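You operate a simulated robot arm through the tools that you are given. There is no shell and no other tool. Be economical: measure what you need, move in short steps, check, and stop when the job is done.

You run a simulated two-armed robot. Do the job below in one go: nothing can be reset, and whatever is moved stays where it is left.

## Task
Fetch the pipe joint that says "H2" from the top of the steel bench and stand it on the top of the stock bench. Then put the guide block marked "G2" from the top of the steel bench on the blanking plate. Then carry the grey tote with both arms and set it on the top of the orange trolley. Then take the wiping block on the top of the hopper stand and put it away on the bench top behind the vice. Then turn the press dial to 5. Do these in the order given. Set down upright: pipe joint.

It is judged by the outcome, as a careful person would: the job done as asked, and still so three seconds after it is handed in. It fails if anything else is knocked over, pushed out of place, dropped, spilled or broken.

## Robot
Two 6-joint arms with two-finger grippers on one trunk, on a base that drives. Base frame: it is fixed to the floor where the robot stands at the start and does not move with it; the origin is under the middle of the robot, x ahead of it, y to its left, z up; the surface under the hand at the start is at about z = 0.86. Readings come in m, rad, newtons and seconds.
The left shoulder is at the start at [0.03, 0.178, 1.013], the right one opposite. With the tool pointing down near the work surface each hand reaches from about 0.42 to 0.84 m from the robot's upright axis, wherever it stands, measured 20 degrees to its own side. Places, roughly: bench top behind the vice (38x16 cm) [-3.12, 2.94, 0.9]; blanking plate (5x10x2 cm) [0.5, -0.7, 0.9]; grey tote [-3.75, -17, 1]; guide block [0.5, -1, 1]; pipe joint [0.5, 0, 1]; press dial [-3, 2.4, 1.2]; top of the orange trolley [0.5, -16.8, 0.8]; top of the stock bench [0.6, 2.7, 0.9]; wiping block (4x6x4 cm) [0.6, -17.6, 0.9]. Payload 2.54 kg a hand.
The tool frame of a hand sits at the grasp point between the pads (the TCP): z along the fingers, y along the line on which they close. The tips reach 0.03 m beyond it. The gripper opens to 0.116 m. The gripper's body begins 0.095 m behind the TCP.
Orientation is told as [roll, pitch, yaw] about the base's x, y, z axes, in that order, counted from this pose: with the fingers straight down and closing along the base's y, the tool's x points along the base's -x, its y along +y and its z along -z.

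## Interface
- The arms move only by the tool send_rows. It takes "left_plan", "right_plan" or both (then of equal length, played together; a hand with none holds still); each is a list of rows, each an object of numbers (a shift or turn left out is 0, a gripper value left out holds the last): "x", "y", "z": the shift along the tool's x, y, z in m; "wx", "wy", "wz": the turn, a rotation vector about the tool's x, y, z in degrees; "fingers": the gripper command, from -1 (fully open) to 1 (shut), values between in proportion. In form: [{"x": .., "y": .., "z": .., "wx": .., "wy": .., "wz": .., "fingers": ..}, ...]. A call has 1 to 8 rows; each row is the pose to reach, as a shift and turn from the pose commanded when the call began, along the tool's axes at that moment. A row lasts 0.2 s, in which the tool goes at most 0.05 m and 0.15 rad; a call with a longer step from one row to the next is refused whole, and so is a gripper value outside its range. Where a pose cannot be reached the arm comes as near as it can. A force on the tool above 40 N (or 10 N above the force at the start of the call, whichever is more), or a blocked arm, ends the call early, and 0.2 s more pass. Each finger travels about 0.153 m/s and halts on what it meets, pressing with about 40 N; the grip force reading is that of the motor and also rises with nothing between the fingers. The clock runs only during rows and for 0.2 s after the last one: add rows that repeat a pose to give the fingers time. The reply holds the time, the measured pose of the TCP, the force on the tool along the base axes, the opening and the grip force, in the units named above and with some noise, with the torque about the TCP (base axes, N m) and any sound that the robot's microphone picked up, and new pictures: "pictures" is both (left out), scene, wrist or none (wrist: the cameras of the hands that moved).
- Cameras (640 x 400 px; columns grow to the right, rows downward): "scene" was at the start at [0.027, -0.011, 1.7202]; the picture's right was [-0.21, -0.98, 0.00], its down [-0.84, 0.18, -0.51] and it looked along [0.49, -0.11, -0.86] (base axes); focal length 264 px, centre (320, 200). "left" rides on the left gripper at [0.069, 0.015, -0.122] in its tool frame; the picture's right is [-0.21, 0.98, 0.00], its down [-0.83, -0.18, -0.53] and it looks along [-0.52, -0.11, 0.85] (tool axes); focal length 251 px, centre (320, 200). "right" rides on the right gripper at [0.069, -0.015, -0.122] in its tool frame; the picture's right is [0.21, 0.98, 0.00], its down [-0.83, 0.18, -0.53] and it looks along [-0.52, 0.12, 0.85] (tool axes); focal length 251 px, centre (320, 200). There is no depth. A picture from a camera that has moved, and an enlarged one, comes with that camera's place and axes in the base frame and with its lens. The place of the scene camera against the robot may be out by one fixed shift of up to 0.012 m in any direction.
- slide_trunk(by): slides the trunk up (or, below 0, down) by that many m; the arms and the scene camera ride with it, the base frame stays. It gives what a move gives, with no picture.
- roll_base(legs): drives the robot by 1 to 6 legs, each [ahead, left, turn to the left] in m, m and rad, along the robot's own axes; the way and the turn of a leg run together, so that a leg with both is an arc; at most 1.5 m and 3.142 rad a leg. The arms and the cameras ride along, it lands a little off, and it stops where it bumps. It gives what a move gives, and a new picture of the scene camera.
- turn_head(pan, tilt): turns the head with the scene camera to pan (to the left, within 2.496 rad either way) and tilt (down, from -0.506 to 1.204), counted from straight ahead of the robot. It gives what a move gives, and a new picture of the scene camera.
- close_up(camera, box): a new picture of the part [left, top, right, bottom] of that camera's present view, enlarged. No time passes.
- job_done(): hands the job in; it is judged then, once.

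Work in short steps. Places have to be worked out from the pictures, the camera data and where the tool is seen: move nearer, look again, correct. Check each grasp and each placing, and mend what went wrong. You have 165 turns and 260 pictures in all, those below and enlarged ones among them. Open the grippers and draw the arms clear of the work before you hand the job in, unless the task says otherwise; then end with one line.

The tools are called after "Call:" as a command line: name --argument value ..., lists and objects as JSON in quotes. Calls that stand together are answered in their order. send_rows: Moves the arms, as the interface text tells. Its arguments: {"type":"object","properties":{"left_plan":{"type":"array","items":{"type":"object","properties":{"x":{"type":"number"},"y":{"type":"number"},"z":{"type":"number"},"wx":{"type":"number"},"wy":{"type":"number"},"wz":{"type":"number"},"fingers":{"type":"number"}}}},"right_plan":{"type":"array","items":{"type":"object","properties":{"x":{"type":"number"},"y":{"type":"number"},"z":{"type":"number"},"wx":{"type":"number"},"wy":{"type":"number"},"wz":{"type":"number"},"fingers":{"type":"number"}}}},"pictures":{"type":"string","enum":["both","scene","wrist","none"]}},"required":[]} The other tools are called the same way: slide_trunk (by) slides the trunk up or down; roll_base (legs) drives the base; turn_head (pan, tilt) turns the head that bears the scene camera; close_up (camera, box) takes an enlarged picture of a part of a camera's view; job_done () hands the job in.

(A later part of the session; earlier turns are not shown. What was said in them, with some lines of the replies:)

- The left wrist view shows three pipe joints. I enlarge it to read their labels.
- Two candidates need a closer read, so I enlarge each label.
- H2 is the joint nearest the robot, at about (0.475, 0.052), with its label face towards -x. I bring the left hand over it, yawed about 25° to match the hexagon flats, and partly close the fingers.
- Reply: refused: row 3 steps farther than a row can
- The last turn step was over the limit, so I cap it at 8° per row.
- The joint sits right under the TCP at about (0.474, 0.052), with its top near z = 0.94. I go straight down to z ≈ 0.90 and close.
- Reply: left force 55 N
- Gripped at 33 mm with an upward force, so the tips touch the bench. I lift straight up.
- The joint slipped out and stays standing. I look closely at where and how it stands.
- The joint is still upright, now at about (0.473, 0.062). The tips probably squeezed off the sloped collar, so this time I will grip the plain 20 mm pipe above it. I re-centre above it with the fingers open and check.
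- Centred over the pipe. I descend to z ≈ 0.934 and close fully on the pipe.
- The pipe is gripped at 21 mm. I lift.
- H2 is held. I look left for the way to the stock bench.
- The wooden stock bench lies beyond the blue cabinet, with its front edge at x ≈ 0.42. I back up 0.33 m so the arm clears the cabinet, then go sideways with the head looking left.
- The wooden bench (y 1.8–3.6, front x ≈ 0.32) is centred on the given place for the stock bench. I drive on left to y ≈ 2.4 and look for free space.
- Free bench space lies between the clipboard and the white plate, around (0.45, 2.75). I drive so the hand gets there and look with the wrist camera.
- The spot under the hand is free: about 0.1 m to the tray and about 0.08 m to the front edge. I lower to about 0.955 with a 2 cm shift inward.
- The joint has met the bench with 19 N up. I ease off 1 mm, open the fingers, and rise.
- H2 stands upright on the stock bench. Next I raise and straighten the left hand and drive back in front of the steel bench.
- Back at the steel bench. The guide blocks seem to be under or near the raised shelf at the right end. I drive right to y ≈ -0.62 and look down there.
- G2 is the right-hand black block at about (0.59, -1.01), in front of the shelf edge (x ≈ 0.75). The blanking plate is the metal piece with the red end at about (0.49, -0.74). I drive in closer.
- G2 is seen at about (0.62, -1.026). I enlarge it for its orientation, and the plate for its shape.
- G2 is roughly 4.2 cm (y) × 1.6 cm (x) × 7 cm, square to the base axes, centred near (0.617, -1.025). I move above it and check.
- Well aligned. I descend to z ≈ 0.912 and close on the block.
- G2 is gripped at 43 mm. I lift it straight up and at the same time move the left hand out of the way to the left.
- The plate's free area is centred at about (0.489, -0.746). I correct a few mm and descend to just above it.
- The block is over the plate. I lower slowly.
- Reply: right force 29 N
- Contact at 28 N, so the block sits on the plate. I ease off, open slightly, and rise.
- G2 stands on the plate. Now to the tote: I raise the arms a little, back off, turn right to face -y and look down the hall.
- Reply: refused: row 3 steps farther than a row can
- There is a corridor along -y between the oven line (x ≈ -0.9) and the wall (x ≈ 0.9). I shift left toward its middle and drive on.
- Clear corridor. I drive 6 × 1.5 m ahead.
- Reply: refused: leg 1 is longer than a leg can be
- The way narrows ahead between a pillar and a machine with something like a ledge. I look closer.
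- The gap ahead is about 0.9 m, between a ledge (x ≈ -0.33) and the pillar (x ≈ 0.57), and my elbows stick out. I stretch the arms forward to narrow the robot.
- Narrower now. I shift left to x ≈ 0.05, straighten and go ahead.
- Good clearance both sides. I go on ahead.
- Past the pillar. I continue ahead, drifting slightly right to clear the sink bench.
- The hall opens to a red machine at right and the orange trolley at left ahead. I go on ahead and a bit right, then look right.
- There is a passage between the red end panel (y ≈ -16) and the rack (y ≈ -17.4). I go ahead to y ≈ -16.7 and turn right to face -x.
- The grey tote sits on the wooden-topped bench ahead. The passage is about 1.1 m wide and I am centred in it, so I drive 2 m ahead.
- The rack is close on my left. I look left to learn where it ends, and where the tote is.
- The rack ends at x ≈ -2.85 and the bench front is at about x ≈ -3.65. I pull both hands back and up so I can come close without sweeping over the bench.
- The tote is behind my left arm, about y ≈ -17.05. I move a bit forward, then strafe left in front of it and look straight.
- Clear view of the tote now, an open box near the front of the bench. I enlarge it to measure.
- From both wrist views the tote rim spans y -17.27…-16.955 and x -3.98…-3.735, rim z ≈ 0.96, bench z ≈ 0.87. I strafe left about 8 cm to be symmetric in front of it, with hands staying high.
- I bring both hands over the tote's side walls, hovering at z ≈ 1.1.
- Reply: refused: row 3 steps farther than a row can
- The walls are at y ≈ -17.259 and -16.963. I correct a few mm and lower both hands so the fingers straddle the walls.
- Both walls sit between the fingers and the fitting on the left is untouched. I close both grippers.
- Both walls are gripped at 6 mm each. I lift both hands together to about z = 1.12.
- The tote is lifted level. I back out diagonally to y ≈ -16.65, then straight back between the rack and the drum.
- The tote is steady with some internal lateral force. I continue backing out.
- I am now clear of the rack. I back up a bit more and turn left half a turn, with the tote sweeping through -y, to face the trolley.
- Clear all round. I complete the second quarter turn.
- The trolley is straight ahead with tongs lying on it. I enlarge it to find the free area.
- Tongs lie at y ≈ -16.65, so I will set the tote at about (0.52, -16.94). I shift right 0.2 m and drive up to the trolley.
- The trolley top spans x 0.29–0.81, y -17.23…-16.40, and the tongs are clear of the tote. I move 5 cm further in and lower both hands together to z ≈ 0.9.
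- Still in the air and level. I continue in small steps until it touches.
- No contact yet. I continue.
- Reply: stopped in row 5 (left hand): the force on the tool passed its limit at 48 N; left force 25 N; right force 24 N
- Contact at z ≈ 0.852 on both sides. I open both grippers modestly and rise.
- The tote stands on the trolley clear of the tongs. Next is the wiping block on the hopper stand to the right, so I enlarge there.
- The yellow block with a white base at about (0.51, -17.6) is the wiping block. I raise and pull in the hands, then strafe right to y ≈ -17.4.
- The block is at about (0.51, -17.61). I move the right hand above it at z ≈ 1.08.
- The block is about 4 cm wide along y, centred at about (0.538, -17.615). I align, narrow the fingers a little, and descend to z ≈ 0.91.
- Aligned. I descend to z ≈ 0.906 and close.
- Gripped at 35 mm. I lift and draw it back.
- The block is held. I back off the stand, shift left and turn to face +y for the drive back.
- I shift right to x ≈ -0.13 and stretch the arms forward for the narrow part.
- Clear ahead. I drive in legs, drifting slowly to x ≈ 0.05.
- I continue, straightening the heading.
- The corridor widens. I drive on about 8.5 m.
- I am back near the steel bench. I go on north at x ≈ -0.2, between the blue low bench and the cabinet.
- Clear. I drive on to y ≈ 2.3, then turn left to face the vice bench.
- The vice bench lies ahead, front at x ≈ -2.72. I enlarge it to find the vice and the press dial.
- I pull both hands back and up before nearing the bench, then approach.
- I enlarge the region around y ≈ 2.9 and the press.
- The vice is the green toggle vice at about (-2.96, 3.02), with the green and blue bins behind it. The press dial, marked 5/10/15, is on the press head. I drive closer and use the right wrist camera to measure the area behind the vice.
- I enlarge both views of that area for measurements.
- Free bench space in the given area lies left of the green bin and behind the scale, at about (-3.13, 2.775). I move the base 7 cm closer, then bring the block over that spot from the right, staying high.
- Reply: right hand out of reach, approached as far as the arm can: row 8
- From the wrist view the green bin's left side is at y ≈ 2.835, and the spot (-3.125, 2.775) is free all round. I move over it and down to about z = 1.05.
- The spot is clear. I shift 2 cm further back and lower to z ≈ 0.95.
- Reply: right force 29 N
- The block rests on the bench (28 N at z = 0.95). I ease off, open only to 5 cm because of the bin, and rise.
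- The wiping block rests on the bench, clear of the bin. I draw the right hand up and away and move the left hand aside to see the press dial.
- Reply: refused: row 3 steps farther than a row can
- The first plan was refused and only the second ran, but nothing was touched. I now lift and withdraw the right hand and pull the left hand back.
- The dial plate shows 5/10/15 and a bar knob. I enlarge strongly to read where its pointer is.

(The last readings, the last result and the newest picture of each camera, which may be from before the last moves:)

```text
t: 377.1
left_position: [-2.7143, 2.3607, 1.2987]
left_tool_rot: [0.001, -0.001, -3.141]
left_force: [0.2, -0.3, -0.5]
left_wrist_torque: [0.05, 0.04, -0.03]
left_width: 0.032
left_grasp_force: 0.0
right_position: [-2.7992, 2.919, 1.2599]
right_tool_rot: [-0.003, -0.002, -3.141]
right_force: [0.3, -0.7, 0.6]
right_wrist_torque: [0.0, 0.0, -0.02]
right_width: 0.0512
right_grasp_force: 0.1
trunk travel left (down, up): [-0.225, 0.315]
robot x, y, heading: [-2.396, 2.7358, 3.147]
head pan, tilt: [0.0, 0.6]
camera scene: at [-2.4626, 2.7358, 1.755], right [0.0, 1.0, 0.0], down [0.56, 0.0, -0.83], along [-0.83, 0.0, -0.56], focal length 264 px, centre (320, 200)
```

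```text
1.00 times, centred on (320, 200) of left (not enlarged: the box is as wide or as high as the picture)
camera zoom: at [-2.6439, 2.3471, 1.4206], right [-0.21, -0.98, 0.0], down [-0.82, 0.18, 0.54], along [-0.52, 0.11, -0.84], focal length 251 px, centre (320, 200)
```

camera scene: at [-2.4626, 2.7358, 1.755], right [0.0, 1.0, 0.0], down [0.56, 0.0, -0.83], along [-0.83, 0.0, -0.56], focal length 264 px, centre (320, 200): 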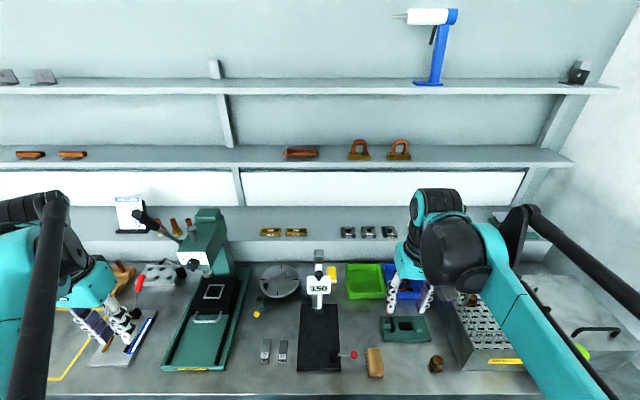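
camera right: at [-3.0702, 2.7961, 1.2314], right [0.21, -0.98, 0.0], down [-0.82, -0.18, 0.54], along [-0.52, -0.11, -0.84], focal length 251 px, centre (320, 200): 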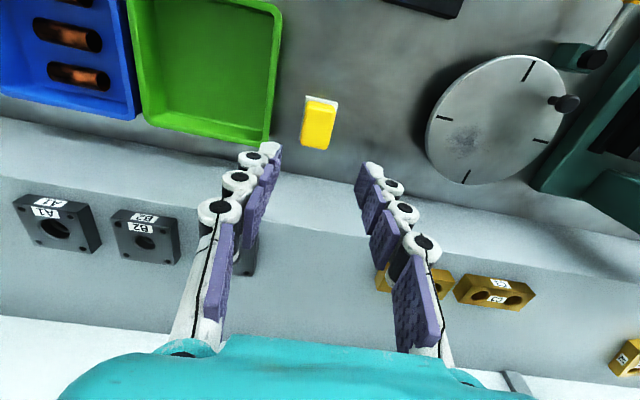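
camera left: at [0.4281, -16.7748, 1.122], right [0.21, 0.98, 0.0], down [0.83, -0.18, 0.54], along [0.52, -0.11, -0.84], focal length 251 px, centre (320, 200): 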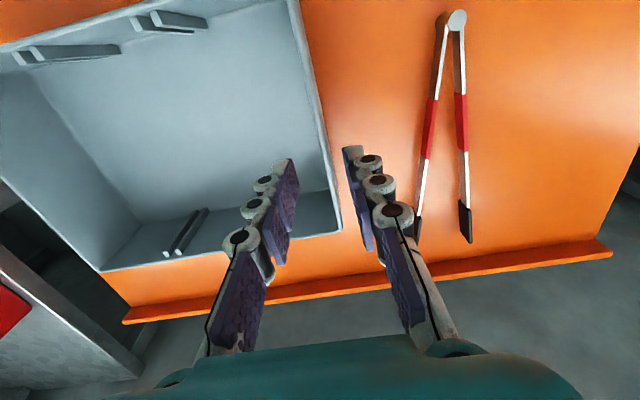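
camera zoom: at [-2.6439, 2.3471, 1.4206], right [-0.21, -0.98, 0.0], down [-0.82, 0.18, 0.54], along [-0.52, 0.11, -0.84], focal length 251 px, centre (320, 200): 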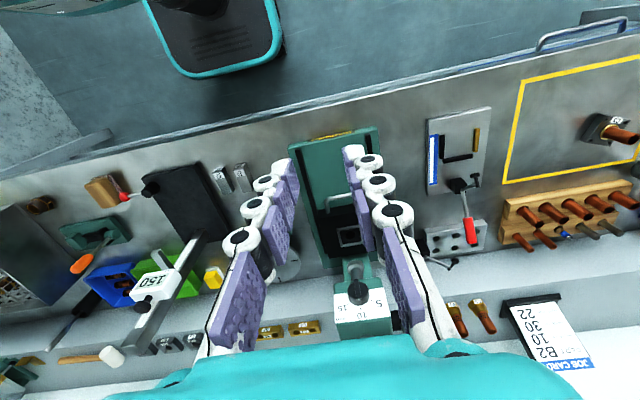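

The bar knob with its white tick points at 10 now, so 5 needs about 60° counter-clockwise seen from the front. The knob is at about (-2.99, 2.36, 1.157). I back the base off and sidestep left so the left hand can approach it horizontally.

Call:
roll_base --legs '[[-0.2, 0.17, -0.006]]'

Call:
send_rows --left_plan '[{"x": -0.02, "wy": -8}, {"x": -0.04, "wy": -16}, {"x": -0.07, "wy": -24}, {"x": -0.1, "wy": -32}, {"x": -0.13, "wy": -40}, {"x": -0.16, "wy": -48}, {"x": -0.19, "wy": -56}, {"x": -0.22, "wy": -64}]' --pictures "scene"

```text
t: 379.0
left_position: [-2.5177, 2.1943, 1.2997]
left_tool_rot: [0.0, -0.001, 3.135]
left_force: [0.6, -0.6, -0.4]
left_wrist_torque: [0.02, 0.06, -0.01]
left_width: 0.0321
left_grasp_force: 0.0
right_position: [-2.599, 2.7523, 1.2591]
right_tool_rot: [-0.003, -0.001, 3.135]
right_force: [0.1, -0.3, 0.3]
right_wrist_torque: [-0.01, 0.0, -0.01]
right_width: 0.0508
right_grasp_force: 0.1
trunk travel left (down, up): [-0.225, 0.315]
robot x, y, heading: [-2.1995, 2.5604, 3.128]
head pan, tilt: [0.0, 0.6]
camera scene: at [-2.2632, 2.5655, 1.755], right [0.01, 1.0, 0.0], down [0.56, 0.0, -0.83], along [-0.83, 0.01, -0.56], focal length 264 px, centre (320, 200)
```

scene: 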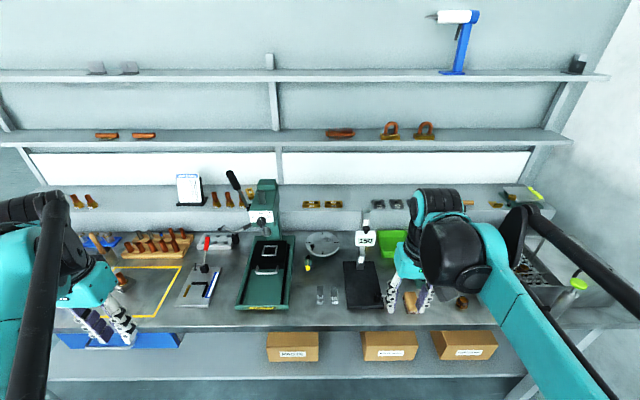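

```text
t: 380.8
left_position: [-2.7395, 2.1951, 1.2976]
left_tool_rot: [0.001, -1.119, 3.131]
left_force: [0.1, 0.0, 0.0]
left_wrist_torque: [0.0, -0.05, -0.02]
left_width: 0.0321
left_grasp_force: 0.1
right_position: [-2.5998, 2.7507, 1.258]
right_tool_rot: [0.0, -0.001, 3.133]
right_force: [-0.4, 0.5, -0.1]
right_wrist_torque: [0.01, -0.02, 0.0]
right_width: 0.0511
right_grasp_force: 0.0
trunk travel left (down, up): [-0.225, 0.315]
robot x, y, heading: [-2.1967, 2.5617, 3.137]
head pan, tilt: [0.0, 0.6]
camera scene: at [-2.2655, 2.5657, 1.7549], right [0.01, 1.0, 0.0], down [0.57, 0.0, -0.82], along [-0.82, 0.01, -0.57], focal length 264 px, centre (320, 200)
```

scene: 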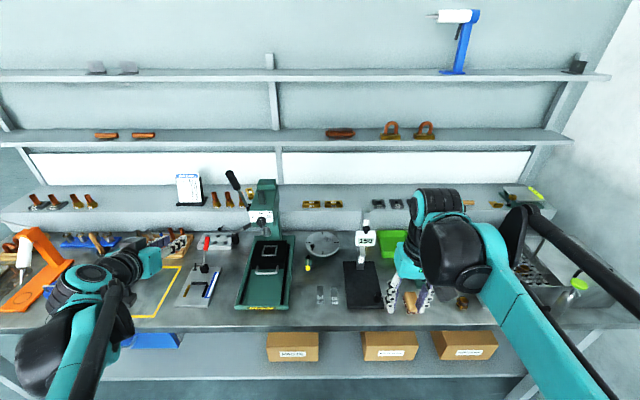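

Wrist pitched to 64°. The press lever stands above at z ≈ 1.4, so I stay low: finish the pitch to 90°, move to y ≈ 2.36 and down to z ≈ 1.157, still well in front of the knob.

Call:
send_rows --left_plan '[{"x": 0.021, "y": -0.027, "z": 0.01, "wy": -4.5}, {"x": 0.042, "y": -0.055, "z": 0.02, "wy": -9}, {"x": 0.063, "y": -0.082, "z": 0.03, "wy": -13}, {"x": 0.084, "y": -0.11, "z": 0.04, "wy": -17.5}, {"x": 0.105, "y": -0.138, "z": 0.05, "wy": -22}, {"x": 0.126, "y": -0.165, "z": 0.061, "wy": -26}, {"x": 0.126, "y": -0.165, "z": 0.061, "wy": -26, "fingers": 0.2}]' --pictures "both"

```text
t: 382.4
left_position: [-2.7476, 2.3602, 1.1971]
left_tool_rot: [0.078, -1.57, 3.055]
left_force: [0.5, -0.3, -0.2]
left_wrist_torque: [0.06, 0.0, -0.02]
left_width: 0.0465
left_grasp_force: 0.1
left hand out of reach, approached as far as the arm can: row 6, 7
right_position: [-2.6003, 2.7522, 1.2584]
right_tool_rot: [-0.002, -0.002, 3.134]
right_force: [0.4, -0.5, -0.4]
right_wrist_torque: [0.03, -0.02, 0.01]
right_width: 0.0507
right_grasp_force: 0.1
trunk travel left (down, up): [-0.225, 0.315]
robot x, y, heading: [-2.197, 2.5616, 3.131]
head pan, tilt: [0.0, 0.6]
camera scene: at [-2.2645, 2.5653, 1.7549], right [0.01, 1.0, 0.0], down [0.57, 0.0, -0.82], along [-0.82, 0.01, -0.57], focal length 264 px, centre (320, 200)
camera left: at [-2.6257, 2.3434, 1.1287], right [-0.01, -0.98, 0.21], down [0.53, 0.18, 0.83], along [-0.85, 0.12, 0.52], focal length 251 px, centre (320, 200)
```

scene: 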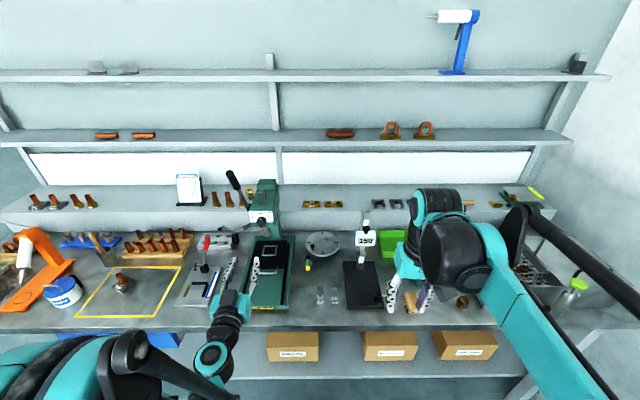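
left: 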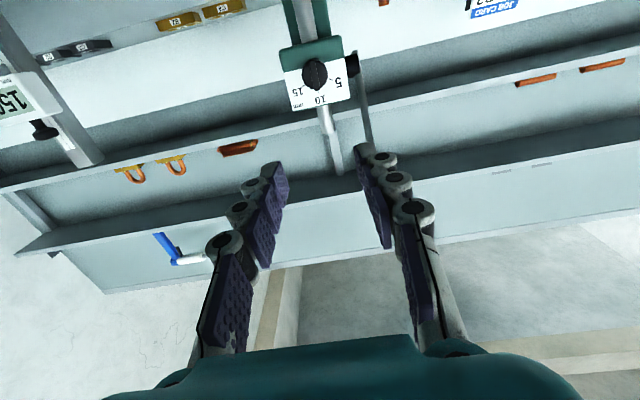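

The knob shows in the wrist view at about (-2.985, 2.359, 1.158). I enlarge to see the bar, which is upside down in this view.

Call:
close_up --camera "left" --box '[275, 40, 355, 110]'

```text
5.71 times, centred on (315, 75) of left
camera zoom: at [-2.6257, 2.3434, 1.1287], right [-0.01, -0.98, 0.21], down [0.53, 0.18, 0.83], along [-0.85, 0.12, 0.52], focal length 1437 px, centre (349, 914)
```

zoom: 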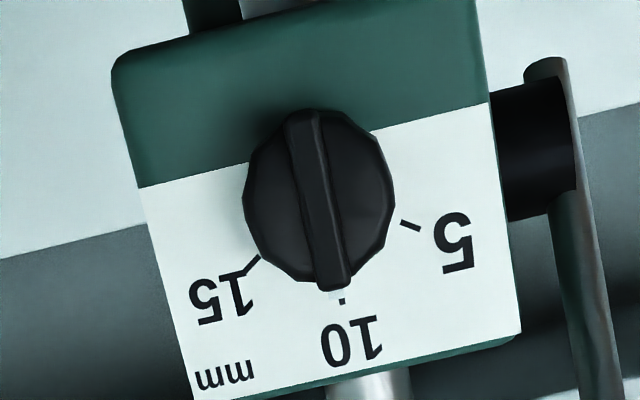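

The bar points at 10 and the 5 tick is 60° to the robot's left. I advance to 7 cm short of the knob at z ≈ 1.158, with the fingers at 3 cm.

Call:
send_rows --left_plan '[{"z": 0.03, "x": 0.005, "fingers": 0.45}, {"z": 0.06, "x": 0.01}, {"z": 0.09, "x": 0.02}, {"z": 0.12, "x": 0.03}, {"z": 0.14, "x": 0.039}, {"z": 0.14, "x": 0.039}]' --pictures "wrist"

```text
t: 383.8
left_position: [-2.8871, 2.3593, 1.1604]
left_tool_rot: [2.334, -1.569, 0.8]
left_force: [0.9, 0.5, -0.9]
left_wrist_torque: [0.02, -0.03, 0.01]
left_width: 0.032
left_grasp_force: 0.0
right_position: [-2.5995, 2.7532, 1.2575]
right_tool_rot: [0.0, -0.002, 3.134]
right_force: [-0.2, 0.4, 1.1]
right_wrist_torque: [0.02, 0.0, -0.01]
right_width: 0.0514
right_grasp_force: 0.1
trunk travel left (down, up): [-0.225, 0.315]
robot x, y, heading: [-2.1938, 2.5596, 3.134]
head pan, tilt: [0.0, 0.6]
camera left: at [-2.7654, 2.3444, 1.0906], right [-0.01, -0.98, 0.22], down [0.54, 0.18, 0.83], along [-0.84, 0.12, 0.52], focal length 251 px, centre (320, 200)
```

left: 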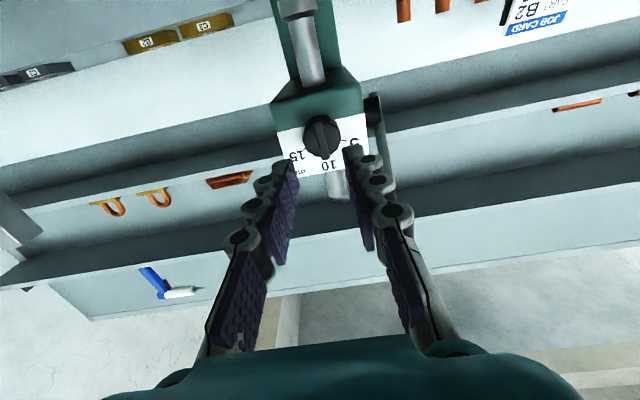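

Aligned with the knob. I advance slowly 4.5 cm.

Call:
send_rows --left_plan '[{"z": 0.012}, {"z": 0.024}, {"z": 0.034}, {"z": 0.044}, {"z": 0.044}]' --pictures "wrist"

Call:
close_up --camera "left" --box '[260, 100, 400, 220]'

```text
t: 385.0
left_position: [-2.9312, 2.3594, 1.1591]
left_tool_rot: [2.239, -1.568, 0.897]
left_force: [-0.1, 0.1, 0.9]
left_wrist_torque: [0.03, 0.0, -0.01]
left_width: 0.0317
left_grasp_force: 0.1
right_position: [-2.5996, 2.7521, 1.2588]
right_tool_rot: [0.0, -0.001, 3.133]
right_force: [-0.2, 0.5, 0.3]
right_wrist_torque: [-0.03, 0.02, 0.01]
right_width: 0.051
right_grasp_force: 0.1
trunk travel left (down, up): [-0.225, 0.315]
robot x, y, heading: [-2.2006, 2.5626, 3.137]
head pan, tilt: [0.0, 0.6]
camera left: at [-2.8091, 2.3446, 1.0903], right [-0.01, -0.98, 0.22], down [0.54, 0.18, 0.83], along [-0.84, 0.12, 0.52], focal length 251 px, centre (320, 200)
```

left: 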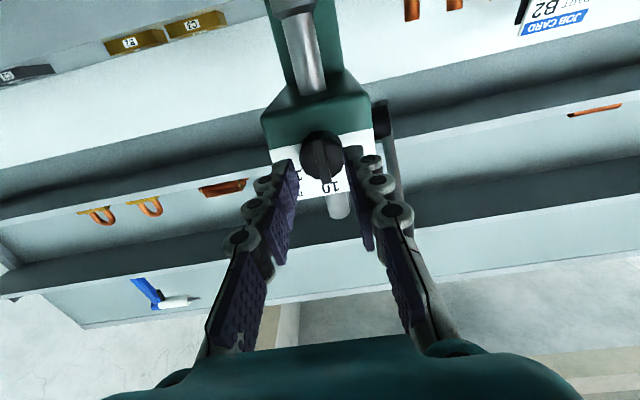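

```text
3.33 times, centred on (330, 160) of left
camera zoom: at [-2.8091, 2.3446, 1.0903], right [-0.01, -0.98, 0.22], down [0.54, 0.18, 0.83], along [-0.84, 0.12, 0.52], focal length 838 px, centre (287, 333)
```

zoom: 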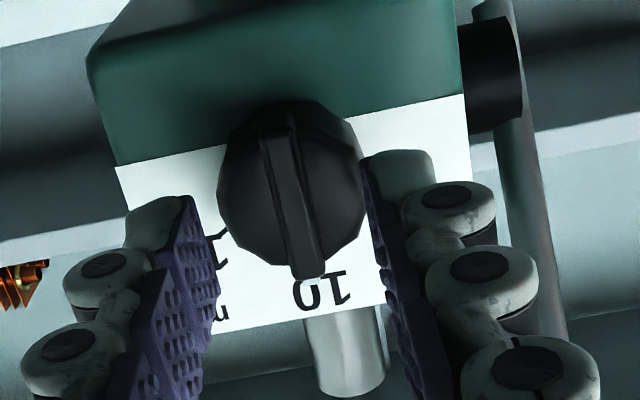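

The knob is about 3 cm across and the bar 0.9 cm, and both are centred between the fingers. I narrow the fingers to 2 cm and advance in 3 mm steps until light contact with the knob face.

Call:
send_rows --left_plan '[{"z": 0.003, "fingers": 0.64}, {"z": 0.006}, {"z": 0.009}, {"z": 0.012}, {"z": 0.015}, {"z": 0.017}]' --pictures "none"

Call:
close_up --camera "left" --box '[260, 110, 400, 230]'

```text
t: 386.4
left_position: [-2.9503, 2.3609, 1.1591]
left_tool_rot: [2.107, -1.57, 1.029]
left_force: [0.5, 0.5, -0.7]
left_wrist_torque: [0.02, 0.0, 0.02]
left_width: 0.021
left_grasp_force: 0.1
right_position: [-2.5991, 2.7508, 1.2581]
right_tool_rot: [0.0, -0.001, 3.135]
right_force: [-0.2, 0.0, 0.1]
right_wrist_torque: [-0.02, 0.0, -0.01]
right_width: 0.0511
right_grasp_force: 0.0
trunk travel left (down, up): [-0.225, 0.315]
robot x, y, heading: [-2.1945, 2.5623, 3.133]
head pan, tilt: [0.0, 0.6]
```

```text
3.33 times, centred on (330, 170) of left
camera zoom: at [-2.8264, 2.3446, 1.0904], right [-0.01, -0.98, 0.22], down [0.54, 0.18, 0.83], along [-0.84, 0.12, 0.52], focal length 838 px, centre (287, 300)
```

zoom: 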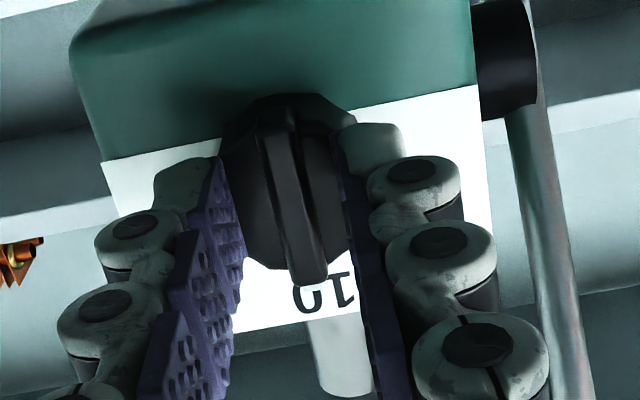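

No contact yet. I continue 1.4 cm in small steps.

Call:
send_rows --left_plan '[{"z": 0.003}, {"z": 0.006}, {"z": 0.009}, {"z": 0.012}, {"z": 0.014}]' --pictures "none"

Call:
close_up --camera "left" --box '[260, 110, 400, 230]'

```text
t: 387.1
left_position: [-2.9516, 2.3585, 1.1616]
left_tool_rot: [2.651, -1.567, 0.485]
left_force: [14.6, -0.6, 3.1]
left_wrist_torque: [0.02, 0.11, 0.07]
left_width: 0.0216
left_grasp_force: 0.3
right_position: [-2.5967, 2.7519, 1.2596]
right_tool_rot: [0.001, -0.003, 3.135]
right_force: [0.0, 0.0, 0.0]
right_wrist_torque: [0.0, 0.0, 0.01]
right_width: 0.0511
right_grasp_force: 0.0
trunk travel left (down, up): [-0.225, 0.315]
robot x, y, heading: [-2.1963, 2.5632, 3.13]
head pan, tilt: [0.0, 0.6]
stopped in row 3 (left hand): the force on the tool passed its limit at 52 N (the readings are from after the stop); the commanded pose is now the measured one
```

```text
3.33 times, centred on (330, 170) of left
camera zoom: at [-2.829, 2.3441, 1.0921], right [0.0, -0.98, 0.22], down [0.54, 0.18, 0.82], along [-0.84, 0.12, 0.52], focal length 838 px, centre (287, 300)
```

zoom: 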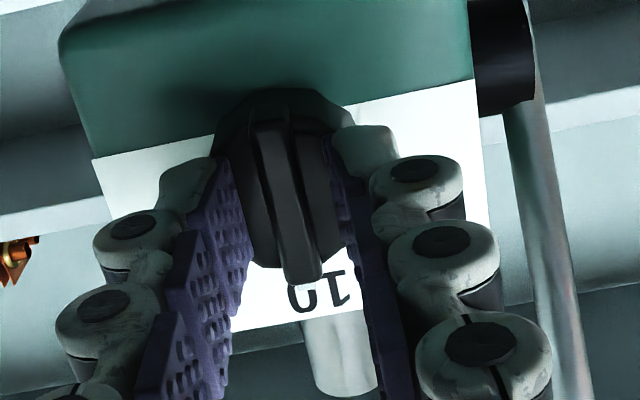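

Contact with the knob face, with the bar between the fingers. I back off 2 mm and close on the bar.

Call:
send_rows --left_plan '[{"z": -0.002}, {"z": -0.002, "fingers": 0.85}, {"z": -0.002, "fingers": 1}, {"z": -0.002, "fingers": 1}]' --pictures "none"

Call:
close_up --camera "left" --box '[260, 110, 400, 230]'

```text
t: 388.1
left_position: [-2.951, 2.3592, 1.1602]
left_tool_rot: [2.495, -1.568, 0.644]
left_force: [8.3, -0.2, 1.3]
left_wrist_torque: [-0.02, 0.1, 0.01]
left_width: 0.0079
left_grasp_force: 35.7
right_position: [-2.5971, 2.7523, 1.2588]
right_tool_rot: [-0.001, -0.002, 3.134]
right_force: [-0.6, 0.5, -0.5]
right_wrist_torque: [-0.01, -0.01, -0.04]
right_width: 0.0509
right_grasp_force: 0.0
trunk travel left (down, up): [-0.225, 0.315]
robot x, y, heading: [-2.1945, 2.566, 3.133]
head pan, tilt: [0.0, 0.6]
```

```text
3.33 times, centred on (330, 170) of left
camera zoom: at [-2.8288, 2.344, 1.0913], right [-0.01, -0.98, 0.22], down [0.54, 0.18, 0.82], along [-0.84, 0.12, 0.52], focal length 838 px, centre (287, 300)
```

zoom: 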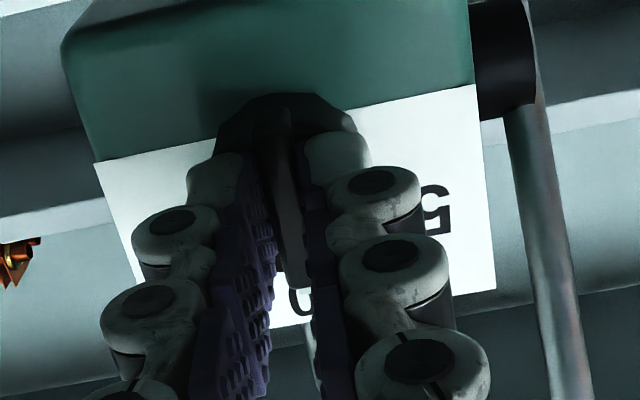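

The bar is gripped at 8 mm. I turn it counter-clockwise (wz negative) by 60° in steps.

Call:
send_rows --left_plan '[{"wz": -8}, {"wz": -16}, {"wz": -24}, {"wz": -32}, {"wz": -40}, {"wz": -48}, {"wz": -56}, {"wz": -60}]' --pictures "wrist"

```text
t: 389.9
left_position: [-2.9517, 2.3609, 1.1609]
left_tool_rot: [-1.573, -0.524, -1.576]
left_force: [-7.0, 3.8, 25.9]
left_wrist_torque: [-0.04, 1.02, 0.52]
left_width: 0.0077
left_grasp_force: 35.5
right_position: [-2.5974, 2.7534, 1.2589]
right_tool_rot: [-0.001, -0.004, 3.134]
right_force: [-0.7, -0.2, 0.6]
right_wrist_torque: [0.01, 0.03, 0.02]
right_width: 0.0508
right_grasp_force: 0.1
trunk travel left (down, up): [-0.225, 0.315]
robot x, y, heading: [-2.1956, 2.5631, 3.133]
head pan, tilt: [0.0, 0.6]
camera left: at [-2.8284, 2.413, 1.1134], right [-0.01, -0.67, -0.74], down [0.53, -0.63, 0.57], along [-0.85, -0.39, 0.36], focal length 251 px, centre (320, 200)
```

left: 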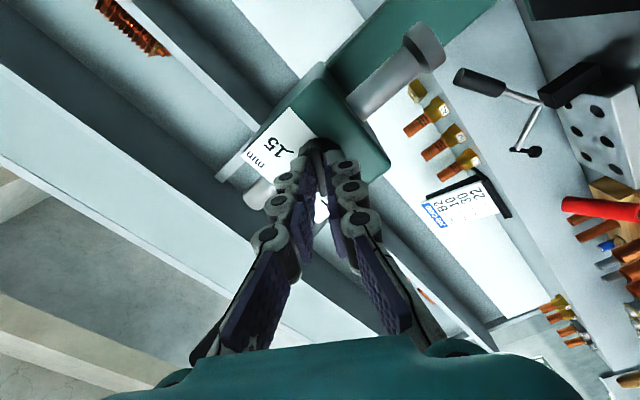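

The hand has turned 60°. I open slightly, retract straight back, and check the dial.

Call:
send_rows --left_plan '[{"fingers": 0.75}, {"fingers": 0.6}, {"fingers": 0.6}, {"z": -0.03}, {"z": -0.06}, {"z": -0.09}, {"z": -0.12}]' --pictures "wrist"

Call:
close_up --camera "left" --box '[270, 70, 370, 150]'

Call:
close_up --camera "scene" --box '[240, 190, 290, 235]'

```text
t: 391.5
left_position: [-2.8327, 2.3602, 1.1596]
left_tool_rot: [-1.572, -0.522, -1.578]
left_force: [0.5, -0.9, -0.8]
left_wrist_torque: [-0.01, -0.01, 0.02]
left_width: 0.0232
left_grasp_force: 0.0
right_position: [-2.5987, 2.7521, 1.2582]
right_tool_rot: [-0.001, -0.002, 3.134]
right_force: [-0.1, 0.0, -0.2]
right_wrist_torque: [0.0, 0.07, 0.02]
right_width: 0.0511
right_grasp_force: 0.0
trunk travel left (down, up): [-0.225, 0.315]
robot x, y, heading: [-2.1943, 2.5641, 3.134]
head pan, tilt: [0.0, 0.6]
camera left: at [-2.7085, 2.4113, 1.1127], right [0.0, -0.67, -0.74], down [0.53, -0.63, 0.57], along [-0.85, -0.39, 0.36], focal length 251 px, centre (320, 200)
```

left: 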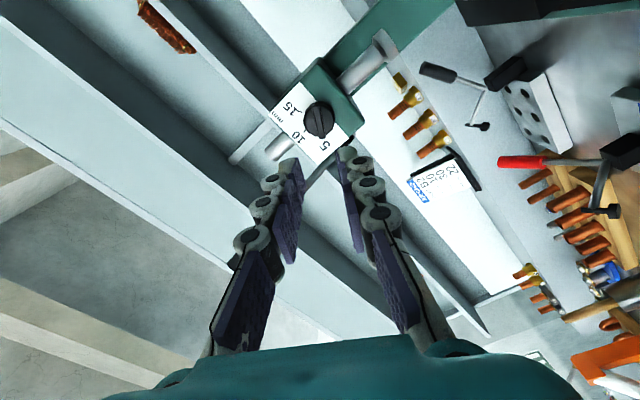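

```text
5.00 times, centred on (320, 110) of left
camera zoom: at [-2.7085, 2.4113, 1.1127], right [0.0, -0.67, -0.74], down [0.53, -0.63, 0.57], along [-0.85, -0.39, 0.36], focal length 1257 px, centre (320, 650)
```

zoom: 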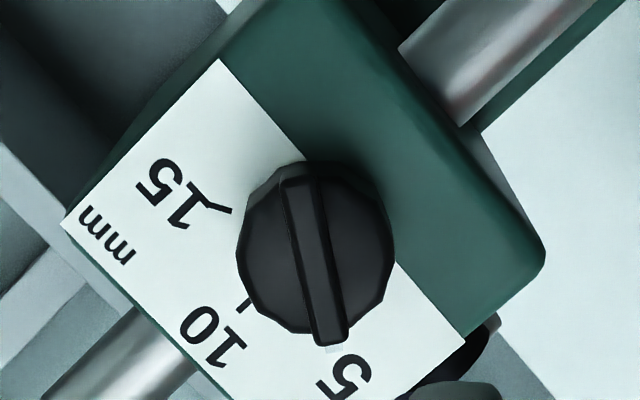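

```text
8.89 times, centred on (265, 212) of scene
camera zoom: at [-2.2625, 2.5663, 1.755], right [0.01, 1.0, 0.0], down [0.56, 0.0, -0.83], along [-0.83, 0.01, -0.56], focal length 2350 px, centre (809, 89)
```

zoom: 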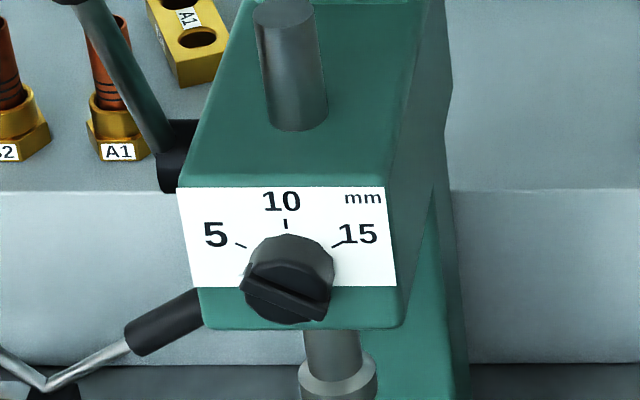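

The bar now points close to 5. I turn the hand back to get the same straight view as before and measure the angle exactly.

Call:
send_rows --left_plan '[{"wz": 8}, {"wz": 16}, {"wz": 24}, {"wz": 32}, {"wz": 40}, {"wz": 48}, {"wz": 56}, {"wz": 60}]' --pictures "none"

Call:
close_up --camera "left" --box '[275, 70, 365, 145]'

```text
t: 393.3
left_position: [-2.8333, 2.3586, 1.1582]
left_tool_rot: [1.312, -1.567, 1.823]
left_force: [-0.5, 0.3, 0.0]
left_wrist_torque: [0.02, 0.0, 0.03]
left_width: 0.0232
left_grasp_force: 0.1
right_position: [-2.5986, 2.7515, 1.2581]
right_tool_rot: [0.0, -0.002, 3.134]
right_force: [-0.9, 0.9, 0.5]
right_wrist_torque: [-0.02, 0.02, 0.01]
right_width: 0.0511
right_grasp_force: 0.0
trunk travel left (down, up): [-0.225, 0.315]
robot x, y, heading: [-2.1951, 2.5653, 3.135]
head pan, tilt: [0.0, 0.6]
```

```text
5.33 times, centred on (320, 108) of left
camera zoom: at [-2.71, 2.3433, 1.091], right [-0.01, -0.98, 0.22], down [0.53, 0.18, 0.83], along [-0.85, 0.12, 0.52], focal length 1341 px, centre (320, 693)
```

zoom: 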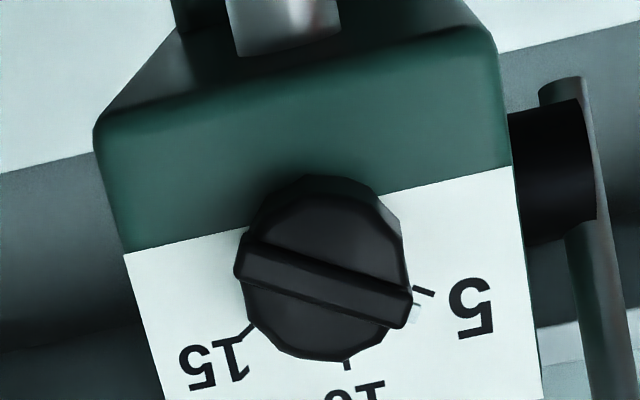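

The bar is parallel to the 5 tick within a couple of degrees, the same small viewing bias it showed at 10, so the dial reads 5. I open the fingers and back the robot off so both arms are clear, then check the bench.

Call:
send_rows --left_plan '[{"z": -0.03, "fingers": 0}, {"z": -0.06, "fingers": -0.5}]' --right_plan '[{"fingers": -0.3}, {"fingers": -0.5}]' --pictures "none"

Call:
roll_base --legs '[[-0.45, 0, 0]]'

Call:
close_up --camera "scene" --box '[240, 150, 460, 290]'

```text
t: 393.9
left_position: [-2.7823, 2.3572, 1.1855]
left_tool_rot: [0.968, -1.57, 2.17]
left_force: [-0.2, 0.1, 0.3]
left_wrist_torque: [-0.02, -0.03, 0.02]
left_width: 0.087
left_grasp_force: 0.0
left hand out of reach, approached as far as the arm can: row 1, 2
right_position: [-2.5982, 2.7523, 1.2581]
right_tool_rot: [-0.001, -0.002, 3.135]
right_force: [0.5, -0.4, 0.3]
right_wrist_torque: [0.02, -0.01, -0.01]
right_width: 0.0867
right_grasp_force: 0.1
trunk travel left (down, up): [-0.225, 0.315]
robot x, y, heading: [-2.1935, 2.5639, 3.132]
head pan, tilt: [0.0, 0.6]
```

```text
t: 396.6
left_position: [-2.3322, 2.3524, 1.1855]
left_tool_rot: [0.86, -1.569, 2.277]
left_force: [1.0, 0.0, 0.4]
left_wrist_torque: [0.02, 0.01, -0.03]
left_width: 0.087
left_grasp_force: 0.0
right_position: [-2.1495, 2.7472, 1.2584]
right_tool_rot: [0.0, -0.002, 3.14]
right_force: [0.4, 1.0, 0.5]
right_wrist_torque: [0.01, 0.01, -0.04]
right_width: 0.0871
right_grasp_force: 0.0
trunk travel left (down, up): [-0.225, 0.315]
robot x, y, heading: [-1.748, 2.5615, 3.134]
head pan, tilt: [0.0, 0.6]
camera scene: at [-1.8133, 2.5636, 1.755], right [0.0, 1.0, 0.0], down [0.56, 0.0, -0.83], along [-0.83, 0.0, -0.56], focal length 264 px, centre (320, 200)
```

scene: 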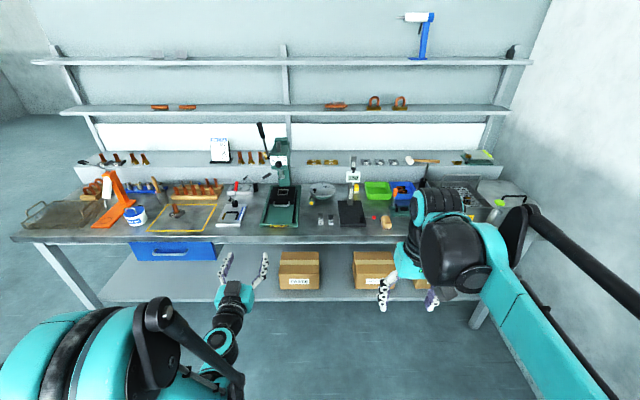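

```text
2.86 times, centred on (350, 220) of scene
camera zoom: at [-1.8133, 2.5636, 1.755], right [0.0, 1.0, 0.0], down [0.56, 0.0, -0.83], along [-0.83, 0.0, -0.56], focal length 755 px, centre (234, 143)
```

zoom: 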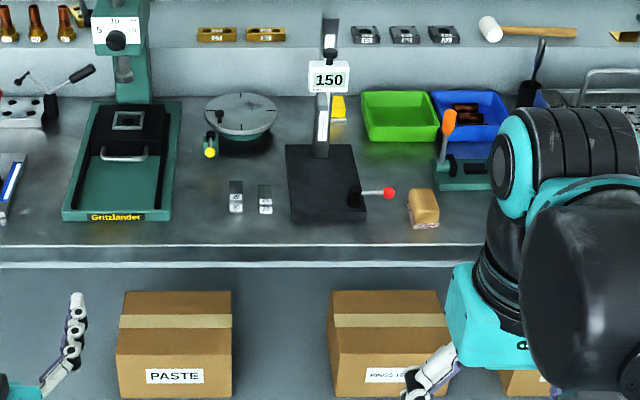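

Everything stands as placed: the block is on the bench beside the green bin, the dial is at 5, and both arms are clear. I hand the job in.

Call:
job_done

```text
The job is handed in.
```

I did all five jobs in order and handed the work in; I don't have the judge's result. H2 stands upright on the stock bench, G2 is on the blanking plate, the grey tote is on the orange trolley, and the press dial reads 5 to within a few degrees. The wiping block is just inside the left edge of the area you gave behind the vice, because the green and blue bins take up most of that space.
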